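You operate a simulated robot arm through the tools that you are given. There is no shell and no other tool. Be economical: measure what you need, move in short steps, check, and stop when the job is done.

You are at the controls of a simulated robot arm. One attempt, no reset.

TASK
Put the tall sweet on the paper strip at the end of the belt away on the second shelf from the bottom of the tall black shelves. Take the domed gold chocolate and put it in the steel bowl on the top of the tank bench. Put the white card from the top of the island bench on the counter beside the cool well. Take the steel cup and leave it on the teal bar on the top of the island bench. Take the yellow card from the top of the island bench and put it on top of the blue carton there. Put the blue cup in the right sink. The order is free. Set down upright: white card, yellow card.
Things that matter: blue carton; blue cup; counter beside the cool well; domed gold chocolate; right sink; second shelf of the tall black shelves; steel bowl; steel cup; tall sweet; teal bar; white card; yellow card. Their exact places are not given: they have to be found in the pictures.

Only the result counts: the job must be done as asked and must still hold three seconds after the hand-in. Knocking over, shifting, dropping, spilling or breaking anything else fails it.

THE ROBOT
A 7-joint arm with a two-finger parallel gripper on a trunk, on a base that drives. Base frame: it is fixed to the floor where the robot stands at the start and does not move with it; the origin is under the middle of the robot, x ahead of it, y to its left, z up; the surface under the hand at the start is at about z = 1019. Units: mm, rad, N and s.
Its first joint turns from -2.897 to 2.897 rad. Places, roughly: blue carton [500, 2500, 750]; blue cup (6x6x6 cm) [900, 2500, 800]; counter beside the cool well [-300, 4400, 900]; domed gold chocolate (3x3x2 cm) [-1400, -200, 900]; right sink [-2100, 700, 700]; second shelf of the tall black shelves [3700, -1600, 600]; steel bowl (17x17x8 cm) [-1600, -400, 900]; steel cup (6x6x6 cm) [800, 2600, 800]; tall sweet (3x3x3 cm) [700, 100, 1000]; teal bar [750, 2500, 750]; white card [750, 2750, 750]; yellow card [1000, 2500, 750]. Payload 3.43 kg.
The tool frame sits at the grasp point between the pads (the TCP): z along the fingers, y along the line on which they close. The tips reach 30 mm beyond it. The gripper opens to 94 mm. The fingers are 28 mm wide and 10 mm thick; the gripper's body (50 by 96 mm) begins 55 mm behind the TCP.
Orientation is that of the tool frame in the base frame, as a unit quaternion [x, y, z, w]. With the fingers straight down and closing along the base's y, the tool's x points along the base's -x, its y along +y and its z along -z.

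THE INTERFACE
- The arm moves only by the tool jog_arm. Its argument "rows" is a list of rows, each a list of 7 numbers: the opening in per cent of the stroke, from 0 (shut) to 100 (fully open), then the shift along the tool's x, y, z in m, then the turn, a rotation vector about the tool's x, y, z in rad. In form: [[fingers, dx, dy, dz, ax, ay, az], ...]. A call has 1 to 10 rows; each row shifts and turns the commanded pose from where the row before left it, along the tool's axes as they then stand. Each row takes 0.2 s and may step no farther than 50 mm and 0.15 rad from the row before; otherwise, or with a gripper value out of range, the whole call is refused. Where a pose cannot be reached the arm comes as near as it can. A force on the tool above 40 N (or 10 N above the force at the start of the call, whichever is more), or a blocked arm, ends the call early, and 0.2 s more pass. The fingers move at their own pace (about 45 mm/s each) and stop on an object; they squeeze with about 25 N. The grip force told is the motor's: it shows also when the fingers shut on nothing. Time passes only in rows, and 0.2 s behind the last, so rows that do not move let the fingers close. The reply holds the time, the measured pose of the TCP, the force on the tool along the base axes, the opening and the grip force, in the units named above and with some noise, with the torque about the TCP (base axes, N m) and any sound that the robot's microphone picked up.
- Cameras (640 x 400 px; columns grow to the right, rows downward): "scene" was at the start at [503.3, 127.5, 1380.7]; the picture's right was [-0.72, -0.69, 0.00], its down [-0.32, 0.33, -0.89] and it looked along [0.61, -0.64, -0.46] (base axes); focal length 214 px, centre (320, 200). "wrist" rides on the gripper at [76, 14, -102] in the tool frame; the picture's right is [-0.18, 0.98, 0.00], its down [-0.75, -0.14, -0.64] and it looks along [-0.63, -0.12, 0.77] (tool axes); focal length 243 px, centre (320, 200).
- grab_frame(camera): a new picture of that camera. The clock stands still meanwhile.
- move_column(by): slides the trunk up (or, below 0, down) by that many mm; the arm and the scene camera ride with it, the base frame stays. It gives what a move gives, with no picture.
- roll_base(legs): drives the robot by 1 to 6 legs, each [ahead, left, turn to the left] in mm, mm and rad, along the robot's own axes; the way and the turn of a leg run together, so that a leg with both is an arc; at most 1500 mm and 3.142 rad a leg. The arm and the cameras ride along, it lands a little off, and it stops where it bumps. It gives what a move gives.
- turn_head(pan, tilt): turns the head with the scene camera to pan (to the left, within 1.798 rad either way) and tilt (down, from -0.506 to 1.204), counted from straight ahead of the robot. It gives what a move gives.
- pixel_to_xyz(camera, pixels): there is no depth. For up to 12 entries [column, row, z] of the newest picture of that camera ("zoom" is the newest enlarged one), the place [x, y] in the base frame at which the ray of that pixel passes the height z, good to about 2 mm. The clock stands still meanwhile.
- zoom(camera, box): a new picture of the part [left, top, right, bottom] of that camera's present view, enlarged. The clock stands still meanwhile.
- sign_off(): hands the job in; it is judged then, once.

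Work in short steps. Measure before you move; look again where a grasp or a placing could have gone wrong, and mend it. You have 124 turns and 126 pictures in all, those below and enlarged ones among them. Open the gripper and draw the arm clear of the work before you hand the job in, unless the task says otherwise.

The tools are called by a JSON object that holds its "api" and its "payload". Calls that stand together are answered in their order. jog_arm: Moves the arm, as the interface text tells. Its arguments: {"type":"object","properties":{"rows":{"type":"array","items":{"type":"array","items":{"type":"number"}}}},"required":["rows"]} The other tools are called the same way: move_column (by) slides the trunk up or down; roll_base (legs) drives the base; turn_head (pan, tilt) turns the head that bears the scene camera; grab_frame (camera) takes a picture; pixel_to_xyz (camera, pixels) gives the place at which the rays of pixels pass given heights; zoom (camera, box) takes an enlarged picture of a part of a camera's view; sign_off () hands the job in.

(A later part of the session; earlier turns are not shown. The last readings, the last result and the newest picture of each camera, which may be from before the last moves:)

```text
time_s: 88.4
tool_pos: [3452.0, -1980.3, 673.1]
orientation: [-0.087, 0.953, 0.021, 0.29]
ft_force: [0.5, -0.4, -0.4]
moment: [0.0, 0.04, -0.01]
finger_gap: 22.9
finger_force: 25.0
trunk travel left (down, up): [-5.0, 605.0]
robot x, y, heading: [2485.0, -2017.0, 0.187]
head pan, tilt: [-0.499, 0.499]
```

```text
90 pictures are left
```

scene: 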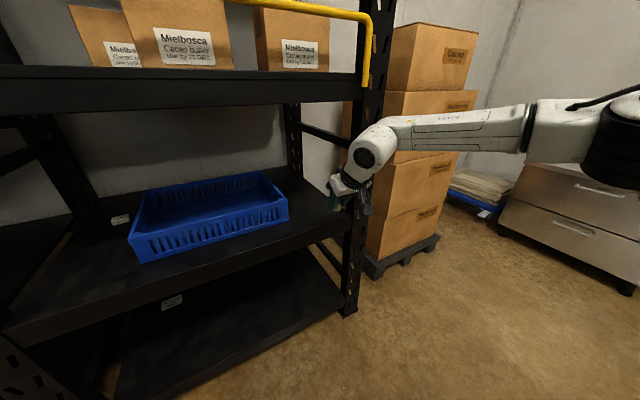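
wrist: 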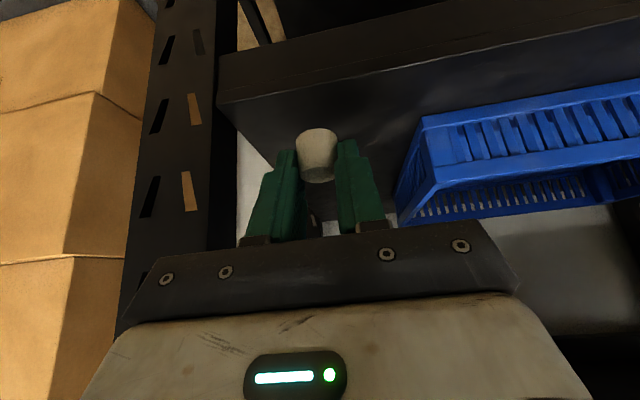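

The hand is between tray and post, about 60 mm before the front edge. I drive ahead 110 mm and check.

{"api": "roll_base", "payload": {"legs": [[112, 0, 0]]}}

{"api": "grab_frame", "payload": {"camera": "scene"}}

{"api": "grab_frame", "payload": {"camera": "wrist"}}

```text
time_s: 89.6
tool_pos: [3563.3, -1954.8, 672.4]
orientation: [-0.089, 0.953, 0.021, 0.29]
ft_force: [-0.4, -0.2, 0.3]
moment: [0.01, -0.01, -0.02]
finger_gap: 22.5
finger_force: 25.4
trunk travel left (down, up): [-5.0, 605.0]
robot x, y, heading: [2595.4, -1992.9, 0.192]
head pan, tilt: [-0.499, 0.499]
```

```text
89 pictures are left
```

scene: 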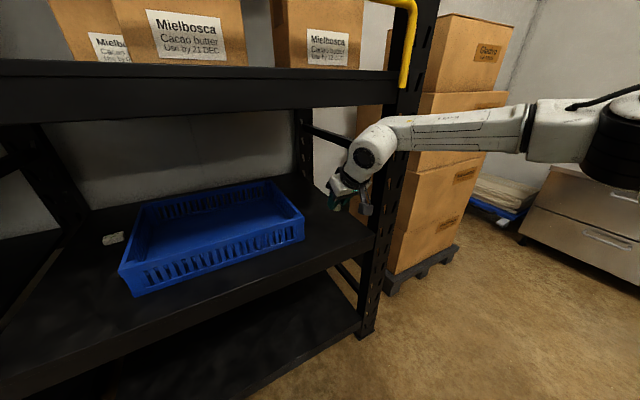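

```text
88 pictures are left
```

wrist: 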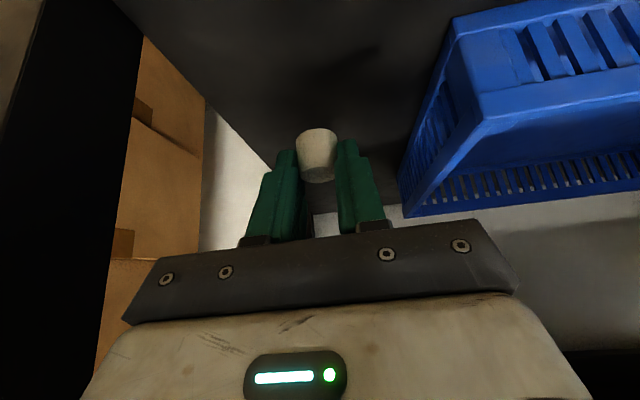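

Good position. I lower 60 mm straight down and look at the clearance.

{"api": "jog_arm", "payload": {"rows": [[5, 0.0111, 0, 0.0166, 0, 0, 0], [5, 0.0111, 0, 0.0166, 0, 0, 0], [5, 0.0111, 0, 0.0166, 0, 0, 0], [5, 0, 0, 0, 0, 0, 0]]}}

{"api": "zoom", "payload": {"camera": "scene", "box": [290, 120, 430, 260]}}

{"api": "zoom", "payload": {"camera": "wrist", "box": [210, 60, 430, 240]}}

```text
time_s: 90.6
tool_pos: [3562.7, -1955.2, 612.9]
orientation: [-0.089, 0.953, 0.022, 0.29]
ft_force: [0.9, -0.2, -0.1]
moment: [-0.03, -0.05, 0.01]
finger_gap: 22.8
finger_force: 25.0
trunk travel left (down, up): [-5.0, 605.0]
robot x, y, heading: [2592.4, -1996.5, 0.194]
head pan, tilt: [-0.499, 0.499]
```

```text
2.86 times, centred on (360, 190) of scene
```

zoom: 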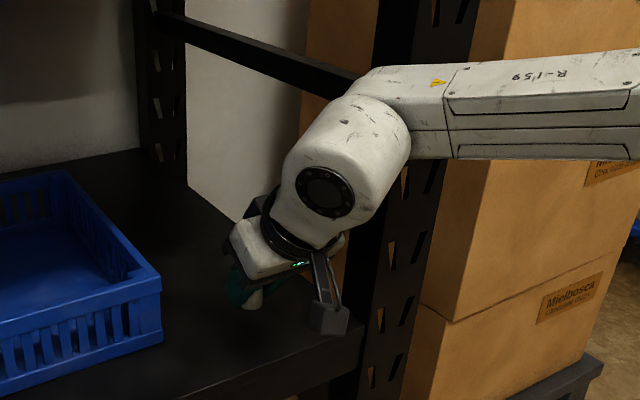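

```text
2.22 times, centred on (320, 150) of wrist
```

zoom: 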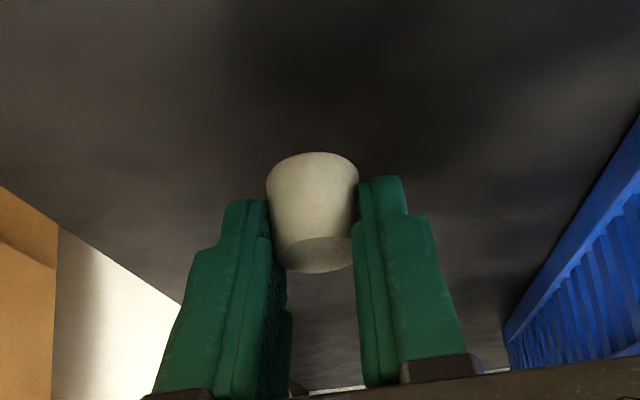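

Still clear of the shelf. I go down in small steps, watching the force.

{"api": "jog_arm", "payload": {"rows": [[5, 0.0055, 0, 0.0083, 0, 0, 0], [5, 0.0028, 0, 0.0042, 0, 0, 0], [5, 0, 0, 0, 0, 0, 0]]}}

{"api": "zoom", "payload": {"camera": "wrist", "box": [210, 60, 430, 240]}}

```text
time_s: 91.4
tool_pos: [3562.6, -1954.3, 597.2]
orientation: [-0.089, 0.952, 0.022, 0.291]
ft_force: [-0.9, -0.6, 0.1]
moment: [0.0, 0.0, 0.02]
finger_gap: 22.7
finger_force: 24.8
trunk travel left (down, up): [-5.0, 605.0]
robot x, y, heading: [2598.5, -1998.1, 0.192]
head pan, tilt: [-0.499, 0.499]
```

```text
2.22 times, centred on (320, 150) of wrist
```

zoom: 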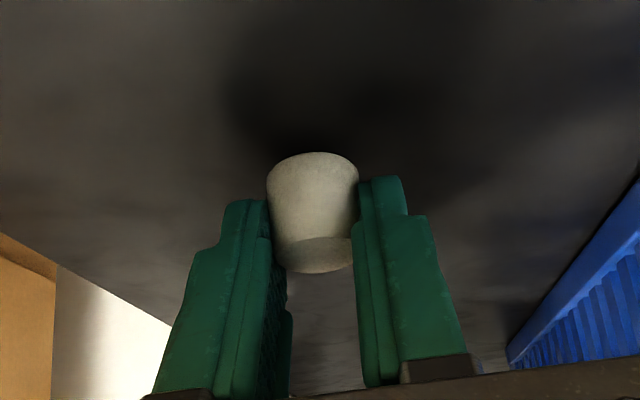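

Contact shadow is closing in. I lower in further 5 mm steps.

{"api": "jog_arm", "payload": {"rows": [[5, 0.0028, 0, 0.0042, 0, 0, 0], [5, 0.0028, 0, 0.0042, 0, 0, 0], [5, 0, 0, 0, 0, 0, 0]]}}

{"api": "zoom", "payload": {"camera": "wrist", "box": [210, 60, 430, 240]}}

```text
time_s: 92.3
tool_pos: [3564.4, -1954.9, 593.1]
orientation: [-0.089, 0.951, 0.024, 0.296]
ft_force: [-4.1, -1.9, 13.3]
moment: [-0.02, 0.11, 0.0]
finger_gap: 22.7
finger_force: 24.9
trunk travel left (down, up): [-5.0, 605.0]
robot x, y, heading: [2593.9, -1999.8, 0.191]
head pan, tilt: [-0.499, 0.499]
stopped in row 3: the force on the tool passed its limit at 41 N (the readings are from after the stop); the commanded pose is now the measured one
```

```text
2.22 times, centred on (320, 150) of wrist
```

zoom: 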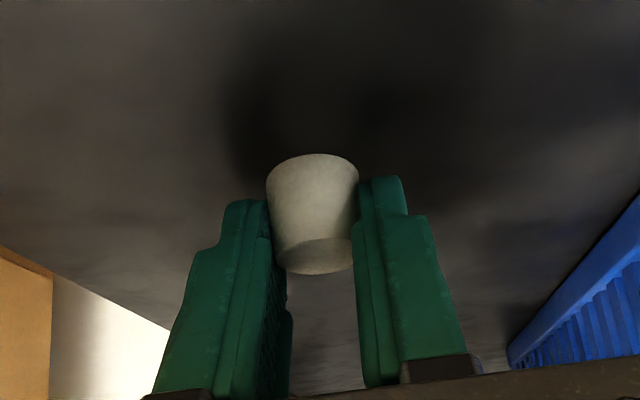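

Touched down at TCP 593. I open gently and then draw back and up.

{"api": "jog_arm", "payload": {"rows": [[35, 0, 0, 0, 0, 0, 0], [50, 0, 0, 0, 0, 0, 0], [50, 0, 0, 0, 0, 0, 0], [50, -0.0111, 0, -0.0166, 0, 0, 0], [50, -0.0111, 0, -0.0166, 0, 0, 0], [50, 0, 0, 0, 0, 0, 0]]}}

{"api": "grab_frame", "payload": {"camera": "wrist"}}

```text
time_s: 93.7
tool_pos: [3564.3, -1954.9, 629.2]
orientation: [-0.088, 0.952, 0.023, 0.293]
ft_force: [0.2, -0.4, -0.5]
moment: [0.02, -0.01, 0.02]
finger_gap: 47.1
finger_force: 0.1
trunk travel left (down, up): [-5.0, 605.0]
robot x, y, heading: [2597.6, -1994.9, 0.193]
head pan, tilt: [-0.499, 0.499]
```

```text
83 pictures are left
```

wrist: 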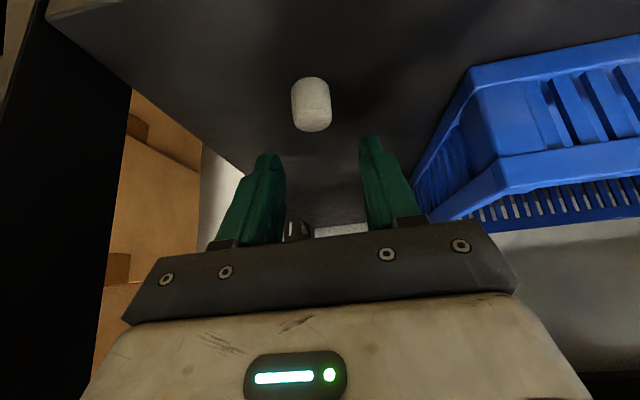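

The sweet stands on the second shelf between tray and post. I lift a little more, back out 620 mm, then straighten the hand and raise the trunk.

{"api": "jog_arm", "payload": {"rows": [[50, -0.0111, 0, -0.0166, 0, 0, 0], [50, -0.0111, 0, -0.0166, 0, 0, 0]]}}

{"api": "roll_base", "payload": {"legs": [[-600, 0, 0], [0, 0, -0.19]]}}

{"api": "move_column", "payload": {"by": 400}}

{"api": "jog_arm", "payload": {"rows": [[50, 0.0333, 0, -0.0222, 0, 0, 0], [50, 0.0333, 0, -0.0222, 0, 0, 0], [50, 0.0333, 0, -0.0222, 0, 0, 0], [50, 0.0333, 0, -0.0222, 0, 0, 0], [50, 0.0333, 0, -0.0222, 0, 0, 0], [50, 0.0333, 0, -0.0222, 0, 0, 0], [50, 0, 0, 0, 0, 0.15, 0], [50, 0, 0, 0, 0, 0.15, 0], [50, 0, 0, 0, 0, 0.15, 0], [50, 0, 0, 0, 0, 0.145, 0]]}}

{"api": "zoom", "payload": {"camera": "scene", "box": [160, 100, 480, 300]}}

```text
time_s: 94.3
tool_pos: [3561.4, -1954.0, 669.6]
orientation: [-0.089, 0.952, 0.023, 0.293]
ft_force: [-0.3, -0.2, 0.0]
moment: [-0.01, 0.0, 0.02]
finger_gap: 46.7
finger_force: 0.0
trunk travel left (down, up): [-5.0, 605.0]
robot x, y, heading: [2596.4, -1998.9, 0.194]
head pan, tilt: [-0.499, 0.499]
```

```text
time_s: 97.5
tool_pos: [3005.8, -2059.8, 669.0]
orientation: [-0.092, 0.951, 0.025, 0.294]
ft_force: [0.1, 0.5, 0.1]
moment: [0.05, 0.04, 0.02]
finger_gap: 46.9
finger_force: 0.0
trunk travel left (down, up): [-5.0, 605.0]
robot x, y, heading: [2043.9, -2109.5, 0.201]
head pan, tilt: [-0.499, 0.499]
stopped in leg 1: the robot was blocked; the commanded pose is now the measured one
```

```text
time_s: 101.3
tool_pos: [3003.2, -2061.1, 1069.8]
orientation: [-0.091, 0.951, 0.023, 0.295]
ft_force: [0.2, -0.8, 0.0]
moment: [0.0, -0.01, -0.02]
finger_gap: 46.6
finger_force: 0.0
trunk travel left (down, up): [-405.0, 205.0]
robot x, y, heading: [2036.2, -2111.8, 0.2]
head pan, tilt: [-0.499, 0.499]
```

```text
time_s: 103.5
tool_pos: [2766.3, -2107.2, 1066.3]
orientation: [-0.094, 0.996, -0.004, 0.001]
ft_force: [-0.8, 0.0, -0.3]
moment: [-0.01, -0.03, 0.01]
finger_gap: 46.9
finger_force: 0.0
trunk travel left (down, up): [-405.0, 205.0]
robot x, y, heading: [2038.1, -2110.4, 0.2]
head pan, tilt: [-0.499, 0.499]
```

```text
2.00 times, centred on (320, 200) of scene
```

zoom: 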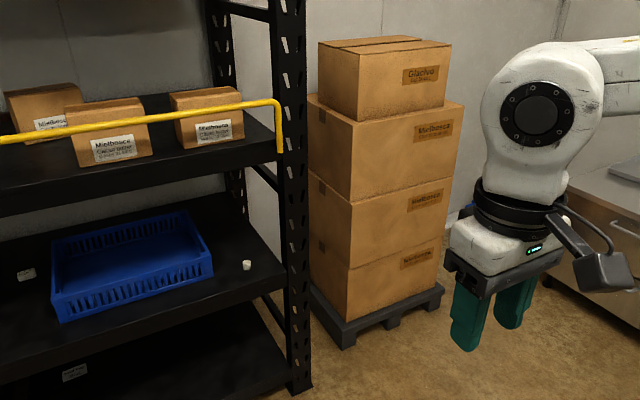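

Sweet seen standing at zoom (247,265). Now I drive back left along the aisle toward the island.

{"api": "roll_base", "payload": {"legs": [[100, 0, 0], [0, 0, -0.2], [0, 700, 0], [-300, 1400, 0], [0, 1350, 0]]}}

{"api": "turn_head", "payload": {"pan": 1.6, "tilt": 0.6}}

{"api": "grab_frame", "payload": {"camera": "scene"}}

```text
time_s: 121.9
tool_pos: [2559.1, 1232.9, 1065.7]
orientation: [-0.004, 1.0, -0.005, 0.002]
ft_force: [0.0, 0.4, 0.5]
moment: [-0.04, -0.05, 0.03]
finger_gap: 47.1
finger_force: 0.1
trunk travel left (down, up): [-405.0, 205.0]
robot x, y, heading: [1836.9, 1361.5, 0.014]
head pan, tilt: [-0.499, 0.499]
```

```text
time_s: 123.9
tool_pos: [2559.0, 1234.0, 1066.1]
orientation: [-0.003, 1.0, -0.004, 0.003]
ft_force: [0.8, 0.5, 0.6]
moment: [0.04, -0.02, 0.01]
finger_gap: 46.9
finger_force: 0.0
trunk travel left (down, up): [-405.0, 205.0]
robot x, y, heading: [1838.1, 1361.9, 0.016]
head pan, tilt: [1.6, 0.6]
```

```text
81 pictures are left
```

scene: 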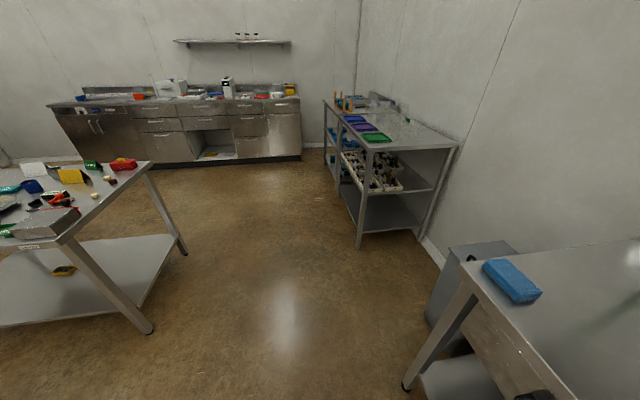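

The island's cards stand upright. I drive back to x≈900 and turn to face the island (+y), trunk a bit higher.

{"api": "move_column", "payload": {"by": 150}}

{"api": "roll_base", "payload": {"legs": [[-1000, 0, 0], [0, 0, 1.555]]}}

{"api": "turn_head", "payload": {"pan": 0.0, "tilt": 0.7}}

{"api": "grab_frame", "payload": {"camera": "scene"}}

```text
time_s: 125.7
tool_pos: [2558.8, 1233.3, 1215.8]
orientation: [-0.003, 1.0, -0.003, 0.002]
ft_force: [-0.4, -0.4, -1.0]
moment: [-0.01, 0.02, -0.02]
finger_gap: 47.2
finger_force: 0.0
trunk travel left (down, up): [-555.0, 55.0]
robot x, y, heading: [1837.1, 1362.5, 0.02]
head pan, tilt: [1.6, 0.6]
```

```text
time_s: 134.6
tool_pos: [1026.1, 2055.9, 1216.2]
orientation: [-0.67, 0.742, -0.001, 0.005]
ft_force: [-0.5, -0.4, -0.5]
moment: [0.03, 0.02, -0.01]
finger_gap: 46.8
finger_force: 0.0
trunk travel left (down, up): [-555.0, 55.0]
robot x, y, heading: [821.4, 1354.4, 1.481]
head pan, tilt: [1.6, 0.6]
```

```text
time_s: 136.2
tool_pos: [1026.6, 2055.1, 1214.5]
orientation: [-0.671, 0.742, -0.001, 0.005]
ft_force: [0.4, 0.5, -0.3]
moment: [0.02, 0.0, 0.03]
finger_gap: 46.9
finger_force: 0.0
trunk travel left (down, up): [-555.0, 55.0]
robot x, y, heading: [821.7, 1354.3, 1.484]
head pan, tilt: [0.0, 0.7]
```

```text
80 pictures are left
```

scene: 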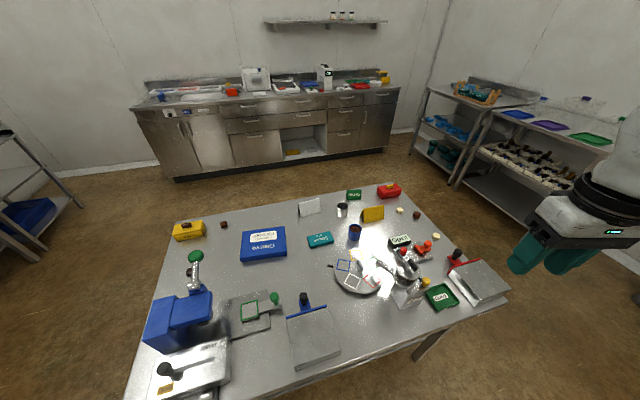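

All island items are visible: blue carton (263,243), teal bar (320,239), white card (309,206), steel cup (342,208), yellow card (372,213), blue cup (354,232). I zoom.

{"api": "zoom", "payload": {"camera": "scene", "box": [230, 180, 420, 290]}}

{"api": "pixel_to_xyz", "payload": {"camera": "scene", "pixels": [[175, 222, 750], [404, 185, 750], [508, 293, 750], [130, 398, 750], [263, 243, 750], [354, 238, 750], [309, 215, 750], [342, 215, 750], [372, 220, 750]]}}

```text
3.37 times, centred on (325, 235) of scene
```

zoom: 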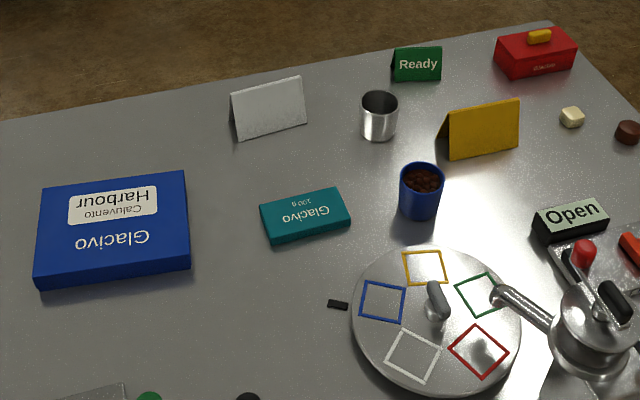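

```text
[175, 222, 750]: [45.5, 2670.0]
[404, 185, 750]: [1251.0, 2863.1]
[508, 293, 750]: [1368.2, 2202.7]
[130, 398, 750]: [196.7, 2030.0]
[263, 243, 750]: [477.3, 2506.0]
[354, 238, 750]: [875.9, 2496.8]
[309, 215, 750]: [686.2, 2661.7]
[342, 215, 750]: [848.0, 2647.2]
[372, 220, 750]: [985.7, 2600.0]
```

The items lie nearer the north edge (y≈2780), so I'll work from the north side. I check the free passages by measuring floor points.

{"api": "pixel_to_xyz", "payload": {"camera": "scene", "pixels": [[408, 153, 0], [456, 189, 0], [82, 208, 0], [48, 262, 0], [175, 182, 0], [385, 152, 0], [40, 235, 0], [620, 260, 0], [165, 104, 900], [200, 101, 900], [145, 104, 900]]}}

{"api": "zoom", "payload": {"camera": "scene", "box": [120, 50, 420, 190]}}

```text
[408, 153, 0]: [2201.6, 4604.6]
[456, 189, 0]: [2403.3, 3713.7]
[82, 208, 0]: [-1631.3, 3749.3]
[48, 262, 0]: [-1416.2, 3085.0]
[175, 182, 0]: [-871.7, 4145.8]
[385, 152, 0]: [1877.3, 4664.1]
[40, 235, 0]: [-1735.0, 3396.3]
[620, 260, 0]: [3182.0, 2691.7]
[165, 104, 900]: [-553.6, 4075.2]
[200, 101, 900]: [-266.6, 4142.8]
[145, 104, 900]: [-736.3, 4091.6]
```

```text
2.13 times, centred on (270, 120) of scene
```

zoom: 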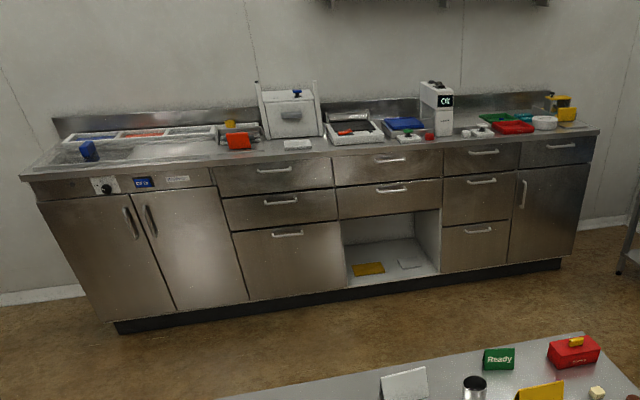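

Free corridor east of the island at x≈1850. I drive around to the north side and turn to face the island.

{"api": "roll_base", "payload": {"legs": [[0, -900, 0], [1500, 0, 0], [480, 0, 0], [0, 1150, 0], [0, 0, -2.908]]}}

{"api": "turn_head", "payload": {"pan": 0.0, "tilt": 0.9}}

{"api": "grab_frame", "payload": {"camera": "scene"}}

```text
time_s: 162.4
tool_pos: [620.7, 2573.1, 1215.6]
orientation: [0.654, 0.756, -0.005, -0.001]
ft_force: [0.2, 0.4, -0.4]
moment: [0.01, 0.02, -0.03]
finger_gap: 46.9
finger_force: 0.0
trunk travel left (down, up): [-555.0, 55.0]
robot x, y, heading: [646.5, 3302.6, -1.415]
head pan, tilt: [0.0, 0.7]
```

```text
time_s: 163.1
tool_pos: [619.7, 2572.2, 1216.3]
orientation: [0.654, 0.756, -0.004, -0.001]
ft_force: [-0.7, 0.2, 0.6]
moment: [-0.02, 0.02, -0.03]
finger_gap: 47.0
finger_force: 0.1
trunk travel left (down, up): [-555.0, 55.0]
robot x, y, heading: [648.6, 3300.8, -1.412]
head pan, tilt: [0.0, 0.901]
```

```text
77 pictures are left
```

scene: 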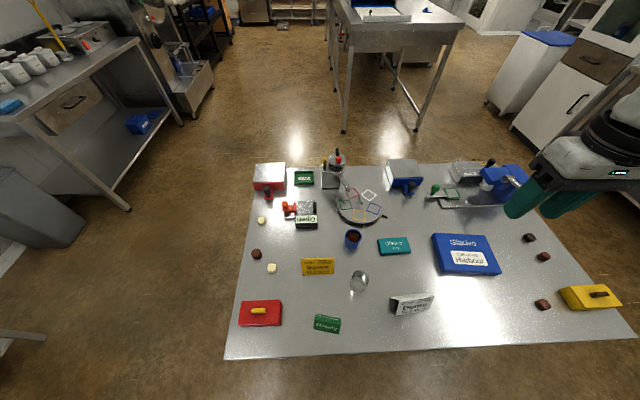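

Excellent view from the north. I zoom on the items and measure at table-level guesses.

{"api": "zoom", "payload": {"camera": "scene", "box": [290, 215, 450, 315]}}

{"api": "zoom", "payload": {"camera": "scene", "box": [370, 215, 530, 315]}}

```text
4.00 times, centred on (370, 265) of scene
```

zoom: 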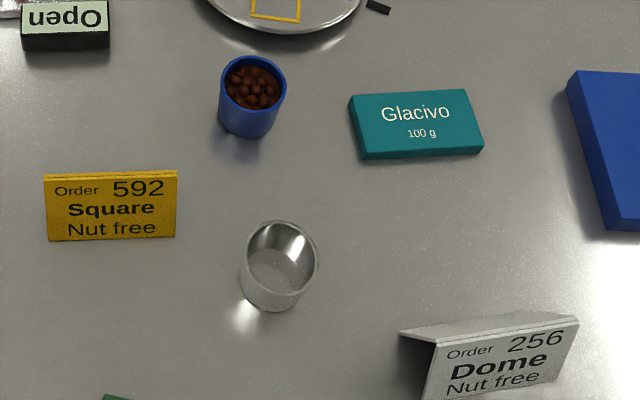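

```text
4.00 times, centred on (450, 265) of scene
```

zoom: 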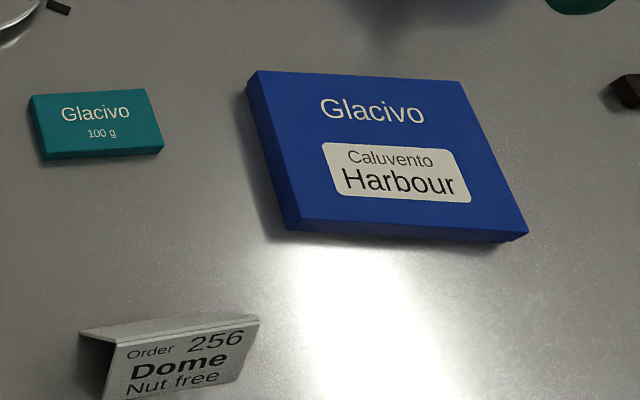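

I determine the table height by comparing corners with the south view (NE corner gave [1251,2863] at 750, NW [45,2670]).

{"api": "pixel_to_xyz", "payload": {"camera": "scene", "pixels": [[225, 359, 720], [225, 359, 750], [225, 359, 780], [225, 359, 810], [636, 337, 750], [636, 337, 780]]}}

{"api": "grab_frame", "payload": {"camera": "wrist"}}

```text
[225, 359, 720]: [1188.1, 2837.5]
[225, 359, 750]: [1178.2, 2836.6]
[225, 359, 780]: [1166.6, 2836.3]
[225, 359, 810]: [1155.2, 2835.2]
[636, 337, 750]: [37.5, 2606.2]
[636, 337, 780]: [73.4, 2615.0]
```

```text
74 pictures are left
```

wrist: 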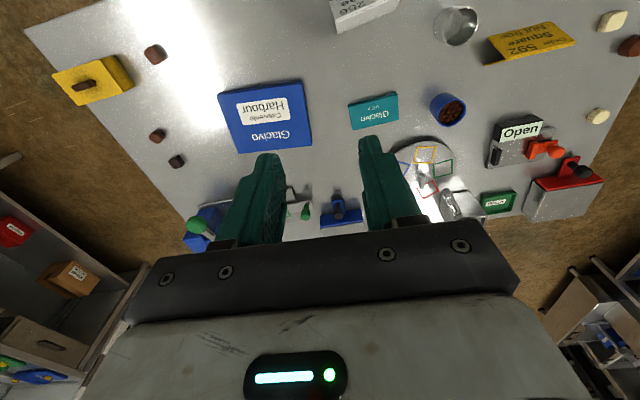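

I zoom the wrist view on the teal bar and cups for stereo height.

{"api": "zoom", "payload": {"camera": "wrist", "box": [320, 0, 480, 140]}}

{"api": "pixel_to_xyz", "payload": {"camera": "zoom", "pixels": [[320, 200, 780]]}}

```text
2.86 times, centred on (400, 70) of wrist
```

zoom: 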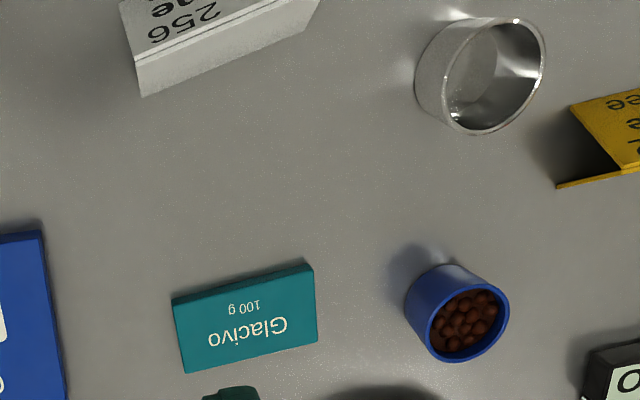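

```text
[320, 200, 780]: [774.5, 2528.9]
```

I compute both views' rays for the bar's corners and cup rims at two heights.

{"api": "pixel_to_xyz", "payload": {"camera": "scene", "pixels": [[377, 238.75, 770], [377, 238.75, 800], [406.5, 237.25, 770], [406.5, 237.25, 800], [353, 236, 800], [353, 236, 840], [361, 277.5, 800], [361, 277.5, 840]]}}

{"api": "pixel_to_xyz", "payload": {"camera": "wrist", "pixels": [[399.3, 119, 770], [399.3, 119, 800], [353.1, 130.2, 770], [353.1, 130.2, 800], [451.8, 114.5, 800], [451.8, 114.5, 840], [462, 26.3, 800], [462, 26.3, 840]]}}

```text
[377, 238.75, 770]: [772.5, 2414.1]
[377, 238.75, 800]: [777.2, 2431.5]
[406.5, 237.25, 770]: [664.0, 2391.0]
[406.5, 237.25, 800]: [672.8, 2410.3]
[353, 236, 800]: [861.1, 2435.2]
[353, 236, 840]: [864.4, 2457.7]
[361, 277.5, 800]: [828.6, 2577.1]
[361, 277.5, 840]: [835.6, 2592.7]
```

```text
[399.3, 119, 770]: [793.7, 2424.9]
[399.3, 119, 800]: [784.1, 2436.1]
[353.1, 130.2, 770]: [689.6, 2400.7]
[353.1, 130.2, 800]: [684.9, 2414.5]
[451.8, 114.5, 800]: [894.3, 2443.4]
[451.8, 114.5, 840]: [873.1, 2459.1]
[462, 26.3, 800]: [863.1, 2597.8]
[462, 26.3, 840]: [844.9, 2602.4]
```

Table top ≈797, teal top ≈820, cup rims ≈855. Steel cup about [838,2600]. I strafe the base 215 mm left, lower the trunk 300 and view.

{"api": "roll_base", "payload": {"legs": [[0, 216, 0]]}}

{"api": "move_column", "payload": {"by": -230}}

{"api": "jog_arm", "payload": {"rows": [[82, 0, 0, 0, 0, 0, 0], [82, 0, 0, 0, 0, 0, 0], [82, 0, 0, 0, 0, 0, 0]]}}

{"api": "grab_frame", "payload": {"camera": "wrist"}}

```text
time_s: 164.8
tool_pos: [829.9, 2605.4, 1217.1]
orientation: [0.655, 0.756, -0.004, -0.001]
ft_force: [-1.1, -0.3, 0.5]
moment: [-0.01, 0.01, -0.02]
finger_gap: 46.8
finger_force: 0.1
trunk travel left (down, up): [-555.0, 55.0]
robot x, y, heading: [862.8, 3332.1, -1.413]
head pan, tilt: [0.0, 0.901]
```

```text
time_s: 167.2
tool_pos: [830.1, 2605.3, 984.8]
orientation: [0.655, 0.756, -0.004, -0.001]
ft_force: [0.7, -0.8, -0.2]
moment: [0.0, -0.01, 0.01]
finger_gap: 47.1
finger_force: 0.0
trunk travel left (down, up): [-325.0, 285.0]
robot x, y, heading: [862.9, 3338.8, -1.419]
head pan, tilt: [0.0, 0.901]
```

```text
time_s: 168.0
tool_pos: [830.9, 2604.6, 985.1]
orientation: [0.654, 0.756, -0.004, -0.001]
ft_force: [-0.1, -0.1, 0.4]
moment: [0.0, 0.02, 0.01]
finger_gap: 77.3
finger_force: 0.0
trunk travel left (down, up): [-325.0, 285.0]
robot x, y, heading: [859.3, 3337.0, -1.414]
head pan, tilt: [0.0, 0.901]
```

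```text
72 pictures are left
```

wrist: 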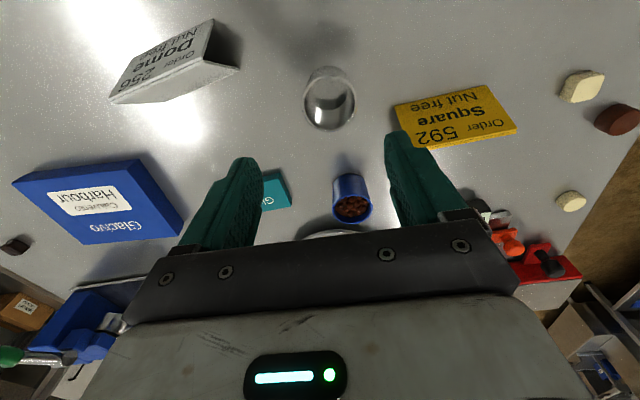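

Steel cup rim centre at (331,107), base about (326,85). I measure; also cards' ridges.

{"api": "pixel_to_xyz", "payload": {"camera": "wrist", "pixels": [[331, 106, 857], [306, 106, 857], [355, 106, 857], [326, 84, 800], [352, 208, 857], [394, 104, 797], [490, 84, 797], [414, 148, 845], [517, 130, 845], [290, 206, 820], [277, 171, 820]]}}

{"api": "zoom", "payload": {"camera": "wrist", "box": [90, 0, 370, 160]}}

```text
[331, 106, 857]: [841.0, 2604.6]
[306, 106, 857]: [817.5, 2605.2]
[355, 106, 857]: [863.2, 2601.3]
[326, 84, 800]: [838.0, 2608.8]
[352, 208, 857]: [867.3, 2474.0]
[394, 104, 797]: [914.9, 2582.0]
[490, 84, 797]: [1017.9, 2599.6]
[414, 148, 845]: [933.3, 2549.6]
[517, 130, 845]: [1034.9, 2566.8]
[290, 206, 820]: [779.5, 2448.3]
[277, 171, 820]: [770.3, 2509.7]
```

```text
2.29 times, centred on (230, 80) of wrist
```

zoom: 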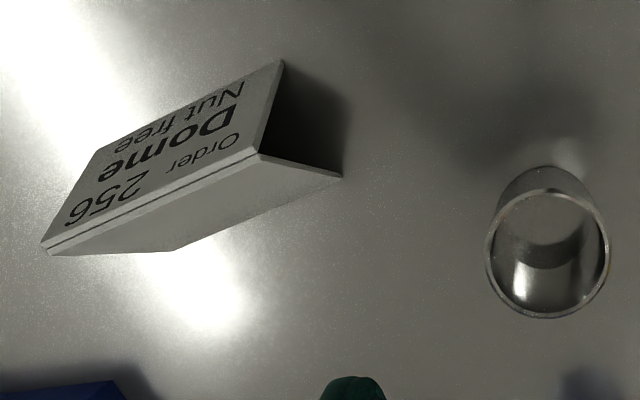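

Steel cup centre ≈[840,2606]. I shift 9 mm and descend to TCP 836 then close.

{"api": "jog_arm", "payload": {"rows": [[82, -0.001, 0.009, 0, 0, 0, 0], [82, 0, 0, 0.04, 0, 0, 0], [82, 0, 0, 0.04, 0, 0, 0], [82, 0, 0, 0.04, 0, 0, 0], [82, 0, 0, 0.028, 0, 0, 0], [45, 0, 0, 0, 0, 0, 0], [30, 0, 0, 0, 0, 0, 0], [30, 0, 0, 0, 0, 0, 0], [30, 0, 0, 0, 0, 0, 0]]}}

{"api": "grab_frame", "payload": {"camera": "wrist"}}

```text
time_s: 170.0
tool_pos: [840.3, 2605.9, 838.5]
orientation: [0.655, 0.756, -0.004, 0.0]
ft_force: [1.0, 0.1, 0.7]
moment: [-0.04, 0.0, 0.01]
finger_gap: 52.7
finger_force: 24.7
trunk travel left (down, up): [-325.0, 285.0]
robot x, y, heading: [859.8, 3335.5, -1.417]
head pan, tilt: [0.0, 0.901]
```

```text
70 pictures are left
```

wrist: 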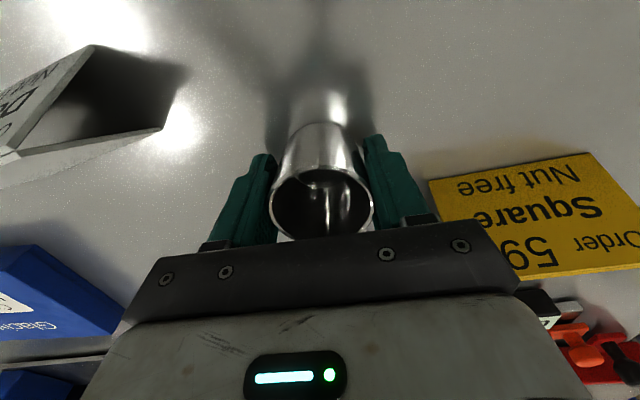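

Gripped (52.7 mm). I lift 110 mm and take a scene view to measure the bar exactly.

{"api": "jog_arm", "payload": {"rows": [[30, 0, 0, -0.04, 0, 0, 0], [30, 0, 0, -0.04, 0, 0, 0], [30, 0, 0, -0.03, 0, 0, 0]]}}

{"api": "turn_head", "payload": {"pan": 0.0, "tilt": 0.9}}

{"api": "grab_frame", "payload": {"camera": "scene"}}

{"api": "grab_frame", "payload": {"camera": "wrist"}}

```text
time_s: 170.8
tool_pos: [841.2, 2606.1, 947.5]
orientation: [0.654, 0.756, -0.006, -0.001]
ft_force: [0.0, -0.9, -0.4]
moment: [0.03, 0.01, 0.0]
finger_gap: 52.8
finger_force: 25.1
trunk travel left (down, up): [-325.0, 285.0]
robot x, y, heading: [862.8, 3334.9, -1.418]
head pan, tilt: [0.0, 0.901]
```

```text
time_s: 171.4
tool_pos: [841.3, 2605.7, 947.1]
orientation: [0.655, 0.756, -0.005, -0.001]
ft_force: [0.1, 0.8, -1.1]
moment: [0.0, 0.01, 0.03]
finger_gap: 52.8
finger_force: 25.1
trunk travel left (down, up): [-325.0, 285.0]
robot x, y, heading: [855.7, 3337.3, -1.417]
head pan, tilt: [0.0, 0.901]
```

```text
69 pictures are left
```

scene: 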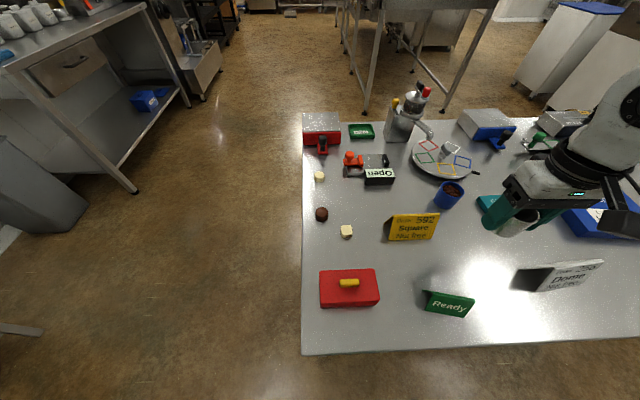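

```text
68 pictures are left
```

wrist: 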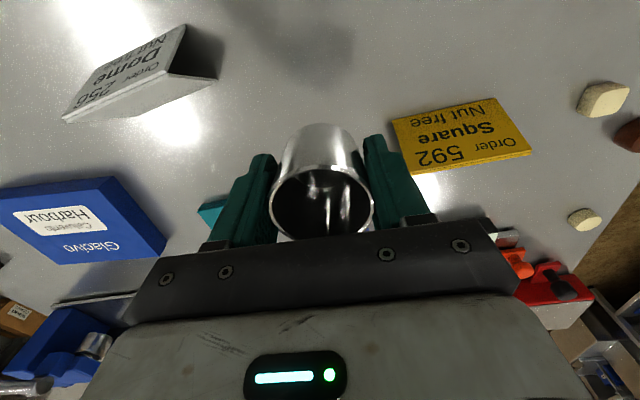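

I move the cup to just north of the bar (about [724,2560]) to view the bar with the wrist camera.

{"api": "jog_arm", "payload": {"rows": [[30, -0.0096, -0.041, 0, 0, 0, 0], [30, -0.0096, -0.041, 0, 0, 0, 0], [30, -0.0096, -0.041, 0, 0, 0, 0], [30, 0, 0, 0, 0, 0, 0]]}}

{"api": "grab_frame", "payload": {"camera": "wrist"}}

{"api": "zoom", "payload": {"camera": "scene", "box": [400, 160, 600, 300]}}

```text
time_s: 172.4
tool_pos: [725.7, 2562.4, 945.0]
orientation: [0.654, 0.756, -0.005, 0.0]
ft_force: [0.0, 0.7, -0.7]
moment: [-0.04, -0.03, 0.0]
finger_gap: 52.6
finger_force: 25.6
trunk travel left (down, up): [-325.0, 285.0]
robot x, y, heading: [859.0, 3335.8, -1.413]
head pan, tilt: [0.0, 0.901]
```

```text
67 pictures are left
```

wrist: 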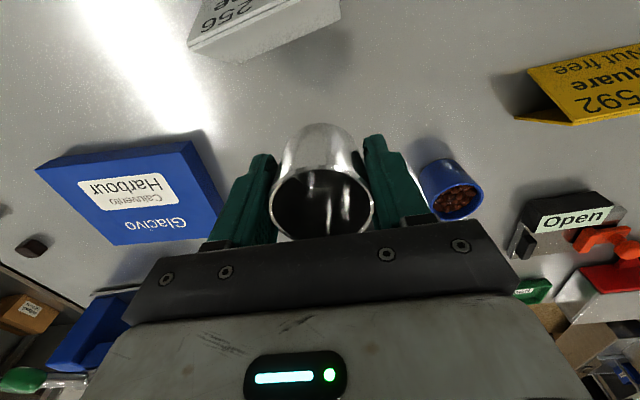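

```text
2.86 times, centred on (500, 230) of scene
```

zoom: 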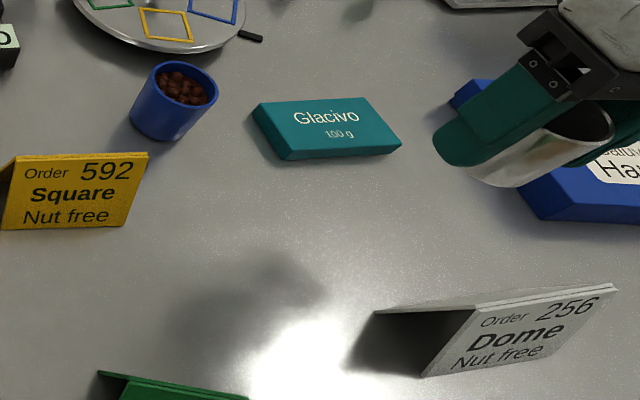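

Bar top corners in this zoom: (260,104),(367,97),(402,143),(284,156). I measure at z=820.

{"api": "pixel_to_xyz", "payload": {"camera": "zoom", "pixels": [[260, 104, 820], [367, 97, 820], [402, 143, 820], [284, 152, 820], [329, 125, 820], [329, 125, 815], [174, 85, 857], [76, 156, 845], [148, 152, 845], [10, 228, 797], [125, 222, 797]]}}

```text
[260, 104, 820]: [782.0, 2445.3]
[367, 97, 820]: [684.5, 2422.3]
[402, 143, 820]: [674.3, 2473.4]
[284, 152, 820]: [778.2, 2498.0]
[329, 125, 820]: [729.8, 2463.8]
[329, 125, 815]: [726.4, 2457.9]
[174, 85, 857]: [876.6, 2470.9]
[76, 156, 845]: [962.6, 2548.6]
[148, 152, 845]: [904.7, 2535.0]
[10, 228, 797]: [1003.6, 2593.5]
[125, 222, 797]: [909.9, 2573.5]
```

Bar centre ≈[727,2462]. I move over it and lower to just above.

{"api": "jog_arm", "payload": {"rows": [[30, -0.033, -0.0043, 0, 0, 0, 0], [30, -0.033, -0.0043, 0, 0, 0, 0], [30, -0.033, -0.0043, 0, 0, 0, 0], [30, 0, 0, 0.04, 0, 0, 0], [30, 0, 0, 0.035, 0, 0, 0], [30, 0, 0, 0, 0, 0, 0]]}}

{"api": "zoom", "payload": {"camera": "scene", "box": [400, 160, 600, 300]}}

{"api": "grab_frame", "payload": {"camera": "wrist"}}

```text
time_s: 173.8
tool_pos: [724.7, 2482.9, 874.4]
orientation: [0.654, 0.756, -0.005, -0.001]
ft_force: [0.1, 0.0, -0.3]
moment: [0.0, -0.01, -0.01]
finger_gap: 53.1
finger_force: 25.1
out of reach, approached as far as the arm can: row 3
trunk travel left (down, up): [-325.0, 285.0]
robot x, y, heading: [860.0, 3336.0, -1.415]
head pan, tilt: [0.0, 0.901]
```

```text
2.86 times, centred on (500, 230) of scene
```

zoom: 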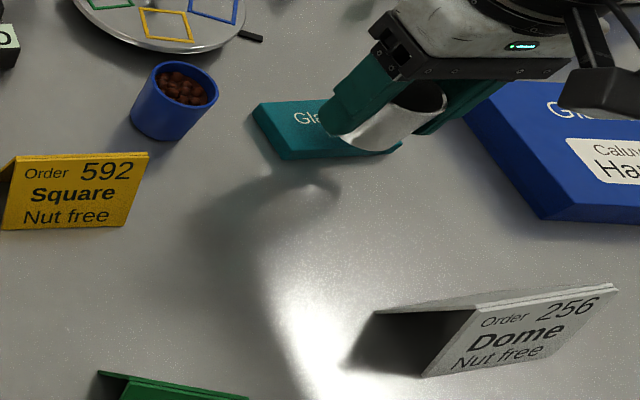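

```text
64 pictures are left
```

wrist: 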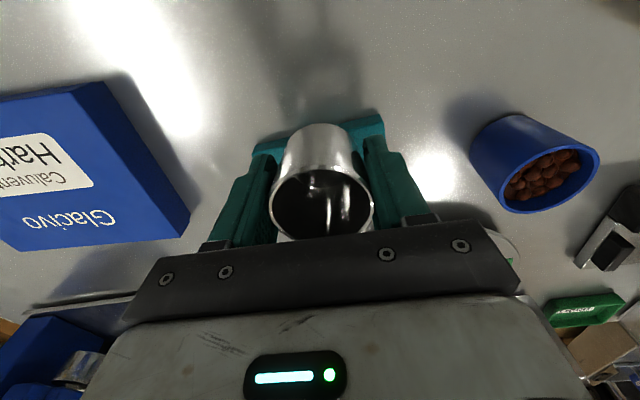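

The arm ran out of reach (y 2483). I lift 50 mm, drive the base ahead 130 mm and correct with the arm.

{"api": "jog_arm", "payload": {"rows": [[30, 0, 0, -0.025, 0, 0, 0], [30, 0.04, 0, -0.025, 0, 0, 0], [30, 0.04, 0, 0, 0, 0, 0], [30, 0.03, 0, 0, 0, 0, 0]]}}

{"api": "roll_base", "payload": {"legs": [[130, 0, 0]]}}

```text
time_s: 174.8
tool_pos: [708.1, 2591.3, 923.0]
orientation: [0.654, 0.757, -0.004, -0.001]
ft_force: [0.1, 0.5, 0.0]
moment: [0.0, 0.03, 0.03]
finger_gap: 52.9
finger_force: 25.3
trunk travel left (down, up): [-325.0, 285.0]
robot x, y, heading: [859.8, 3336.4, -1.416]
head pan, tilt: [0.0, 0.901]
```

```text
time_s: 176.1
tool_pos: [728.4, 2463.3, 922.7]
orientation: [0.654, 0.756, -0.004, 0.0]
ft_force: [-0.6, 0.1, -0.8]
moment: [0.0, -0.02, -0.04]
finger_gap: 52.7
finger_force: 24.8
trunk travel left (down, up): [-325.0, 285.0]
robot x, y, heading: [883.2, 3205.2, -1.42]
head pan, tilt: [0.0, 0.901]
```

The hand is now at [728,2463], right over the bar centre. I lower to about 868 and then in small steps.

{"api": "jog_arm", "payload": {"rows": [[30, 0, 0, 0.03, 0, 0, 0], [30, 0, 0, 0.022, 0, 0, 0], [30, 0, 0, 0.003, 0, 0, 0], [30, 0, 0, 0.003, 0, 0, 0], [30, 0, 0, 0, 0, 0, 0]]}}

{"api": "grab_frame", "payload": {"camera": "wrist"}}

```text
time_s: 177.3
tool_pos: [726.8, 2461.9, 864.5]
orientation: [0.655, 0.756, -0.005, -0.001]
ft_force: [0.7, -1.0, -1.2]
moment: [-0.01, 0.02, -0.01]
finger_gap: 53.0
finger_force: 24.3
trunk travel left (down, up): [-325.0, 285.0]
robot x, y, heading: [880.4, 3205.1, -1.416]
head pan, tilt: [0.0, 0.901]
```

```text
63 pictures are left
```

wrist: 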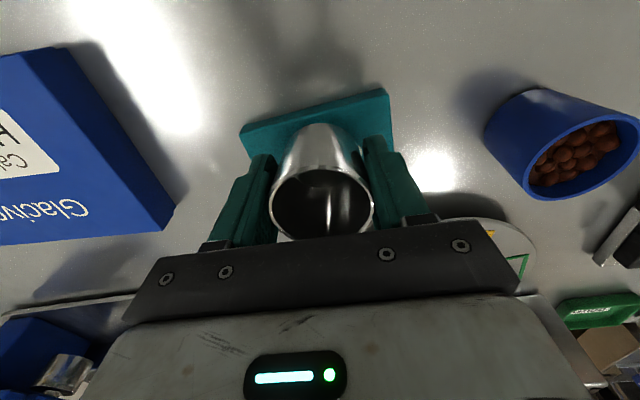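

Cup hovers just above the bar, well centred. I lower in 2 mm steps to contact.

{"api": "jog_arm", "payload": {"rows": [[30, 0, 0, 0.002, 0, 0, 0], [30, 0, 0, 0.002, 0, 0, 0], [30, 0, 0, 0, 0, 0, 0]]}}

```text
time_s: 178.1
tool_pos: [727.3, 2463.5, 860.0]
orientation: [0.654, 0.756, -0.004, -0.001]
ft_force: [0.6, -1.0, -0.1]
moment: [-0.01, 0.04, -0.01]
finger_gap: 52.7
finger_force: 24.9
trunk travel left (down, up): [-325.0, 285.0]
robot x, y, heading: [880.2, 3205.9, -1.414]
head pan, tilt: [0.0, 0.901]
```

{"api": "jog_arm", "payload": {"rows": [[30, 0, 0, 0.002, 0, 0, 0], [30, 0, 0, 0.002, 0, 0, 0], [30, 0, 0, 0.002, 0, 0, 0], [30, 0, 0, 0, 0, 0, 0]]}}

{"api": "zoom", "payload": {"camera": "wrist", "box": [230, 60, 410, 180]}}

```text
time_s: 179.1
tool_pos: [729.3, 2461.3, 852.9]
orientation: [0.655, 0.755, -0.004, -0.001]
ft_force: [1.4, 0.4, -0.9]
moment: [0.04, 0.04, 0.0]
finger_gap: 52.6
finger_force: 25.3
trunk travel left (down, up): [-325.0, 285.0]
robot x, y, heading: [878.9, 3206.2, -1.418]
head pan, tilt: [0.0, 0.901]
```

```text
3.33 times, centred on (320, 120) of wrist
```

zoom: 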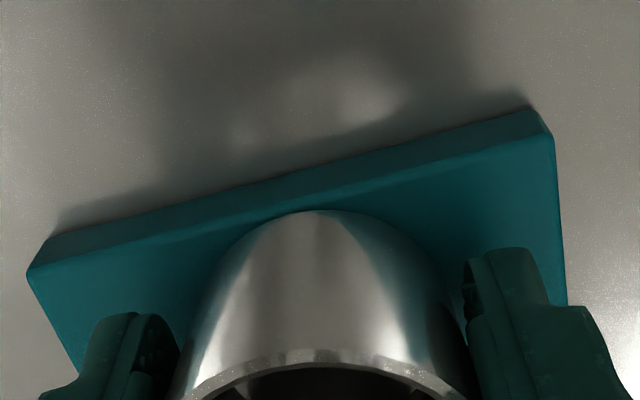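

No contact yet, and the cup seems toward the bar's north edge. I measure bar's north edge and cup's base front.

{"api": "pixel_to_xyz", "payload": {"camera": "zoom", "pixels": [[550, 138, 812], [30, 272, 812], [315, 209, 812], [315, 198, 812], [550, 138, 805], [30, 272, 805], [315, 209, 818], [566, 303, 812]]}}

```text
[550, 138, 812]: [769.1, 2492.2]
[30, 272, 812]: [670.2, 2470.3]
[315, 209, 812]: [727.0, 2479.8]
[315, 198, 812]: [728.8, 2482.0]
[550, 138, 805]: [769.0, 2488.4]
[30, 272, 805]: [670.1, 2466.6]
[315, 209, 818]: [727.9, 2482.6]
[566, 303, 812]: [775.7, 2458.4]
```

Bar centre is ≈[725,2455]; I shift 6 mm south and 4 west, then lower further in 2 mm steps.

{"api": "jog_arm", "payload": {"rows": [[30, -0.0054, -0.0044, -0.002, 0, 0, 0], [30, 0, 0, 0.002, 0, 0, 0], [30, 0, 0, 0.002, 0, 0, 0], [30, 0, 0, 0.002, 0, 0, 0], [30, 0, 0, 0, 0, 0, 0]]}}

{"api": "zoom", "payload": {"camera": "wrist", "box": [230, 60, 410, 180]}}

```text
time_s: 180.3
tool_pos: [723.4, 2455.2, 852.8]
orientation: [0.655, 0.755, -0.005, 0.0]
ft_force: [1.2, 0.9, 16.4]
moment: [-0.05, 0.01, 0.02]
finger_gap: 52.8
finger_force: 25.1
trunk travel left (down, up): [-325.0, 285.0]
robot x, y, heading: [880.4, 3204.8, -1.419]
head pan, tilt: [0.0, 0.901]
```

```text
3.33 times, centred on (320, 120) of wrist
```

zoom: 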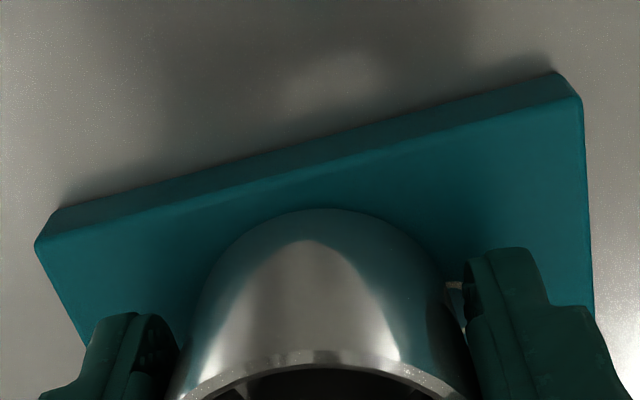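

Contact (16 N), cup stands well inside the bar. I open and rise.

{"api": "jog_arm", "payload": {"rows": [[65, 0, 0, 0, 0, 0, 0], [80, 0, 0, 0, 0, 0, 0], [80, 0, 0, 0, 0, 0, 0], [80, 0, 0, 0, 0, 0, 0], [80, 0, 0, -0.04, 0, 0, 0], [80, 0, 0, -0.04, 0, 0, 0], [80, 0, 0, -0.03, 0, 0, 0]]}}

{"api": "grab_frame", "payload": {"camera": "wrist"}}

```text
time_s: 181.9
tool_pos: [724.6, 2456.8, 960.2]
orientation: [0.655, 0.756, -0.004, -0.002]
ft_force: [0.5, 0.0, -0.8]
moment: [0.03, -0.01, -0.01]
finger_gap: 75.3
finger_force: 0.0
trunk travel left (down, up): [-325.0, 285.0]
robot x, y, heading: [877.9, 3207.1, -1.42]
head pan, tilt: [0.0, 0.901]
```

```text
60 pictures are left
```

wrist: 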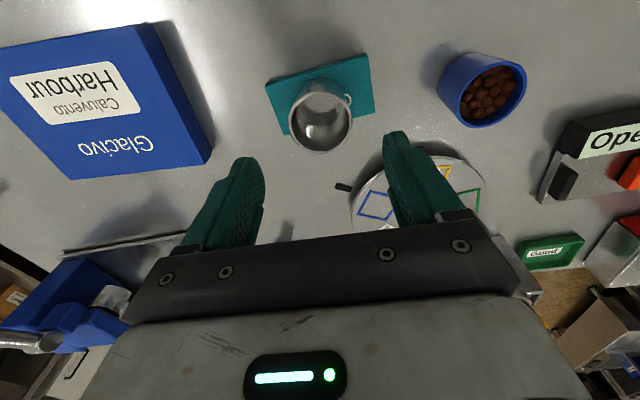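

Cup stands on the bar. Now the yellow card: I raise, move over it and turn the hand 90° so that the fingers close across its ridge.

{"api": "jog_arm", "payload": {"rows": [[80, 0.012, 0.0427, -0.03, 0, 0, 0], [80, 0.012, 0.0427, 0, 0, 0, 0], [80, 0.012, 0.0427, 0, 0, 0, 0], [80, 0.012, 0.0427, 0, 0, 0, 0], [80, 0.012, 0.0427, 0, 0, 0, 0], [80, 0.012, 0.0427, 0, 0, 0, 0], [80, 0, 0, 0, 0, 0, 0.143], [80, 0, 0, 0, 0, 0, 0.143], [80, 0, 0, 0, 0, 0, 0.143], [80, 0, 0, 0, 0, 0, 0.143]]}}

{"api": "jog_arm", "payload": {"rows": [[80, 0, 0, 0, 0, 0, 0.143], [80, 0, 0, 0, 0, 0, 0.143], [80, 0, 0, 0, 0, 0, 0.143], [80, 0, 0, 0, 0, 0, 0.143], [80, 0, 0, 0, 0, 0, 0.143], [80, 0, 0, 0, 0, 0, 0.143], [80, 0, 0, 0, 0, 0, 0.143]]}}

{"api": "grab_frame", "payload": {"camera": "wrist"}}

{"api": "grab_frame", "payload": {"camera": "scene"}}

```text
refused: row 1 steps farther than a row can; nothing moved
```

```text
time_s: 183.5
tool_pos: [725.5, 2456.0, 961.1]
orientation: [0.937, 0.349, -0.004, 0.002]
ft_force: [-0.1, -0.2, 0.0]
moment: [0.01, 0.02, 0.02]
finger_gap: 75.3
finger_force: 0.1
trunk travel left (down, up): [-325.0, 285.0]
robot x, y, heading: [880.4, 3206.2, -1.413]
head pan, tilt: [0.0, 0.901]
```

```text
59 pictures are left
```

wrist: 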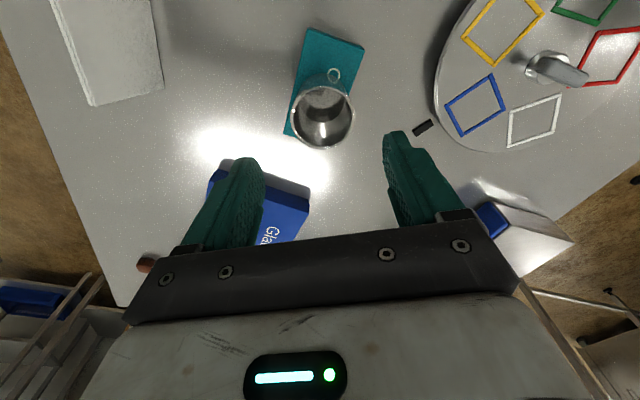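

```text
58 pictures are left
```

scene: 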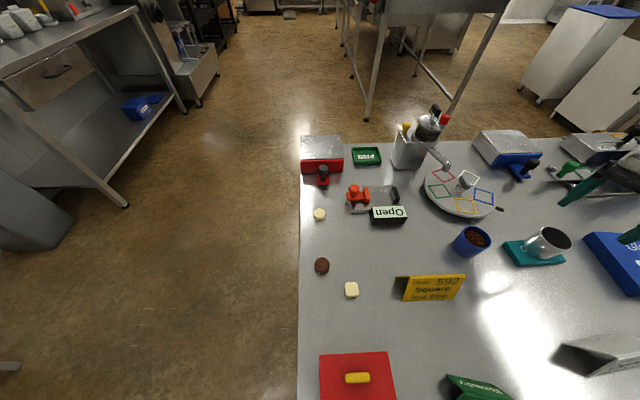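

The turn works (1.0 rad so far). I zoom on the yellow card and measure it.

{"api": "zoom", "payload": {"camera": "scene", "box": [385, 255, 485, 320]}}

```text
6.15 times, centred on (435, 288) of scene
```

zoom: 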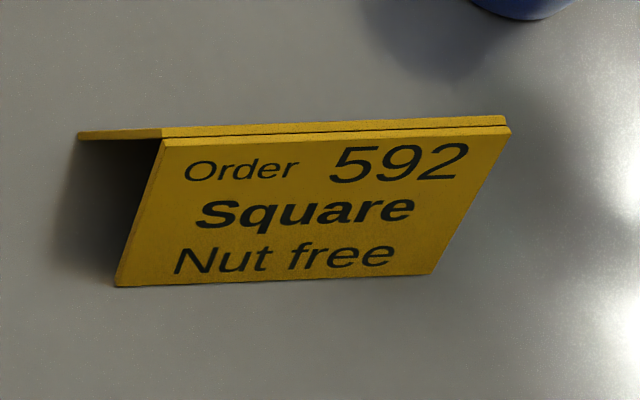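

I measure its base corners and ridge.

{"api": "pixel_to_xyz", "payload": {"camera": "zoom", "pixels": [[115, 287, 795], [432, 274, 795], [80, 136, 795], [163, 133, 835], [508, 121, 835], [163, 133, 850], [508, 121, 850]]}}

```text
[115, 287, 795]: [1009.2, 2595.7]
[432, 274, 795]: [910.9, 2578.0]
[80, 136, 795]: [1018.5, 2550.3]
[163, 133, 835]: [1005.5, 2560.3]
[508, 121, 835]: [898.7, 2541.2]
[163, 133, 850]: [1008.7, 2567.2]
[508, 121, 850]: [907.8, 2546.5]
```

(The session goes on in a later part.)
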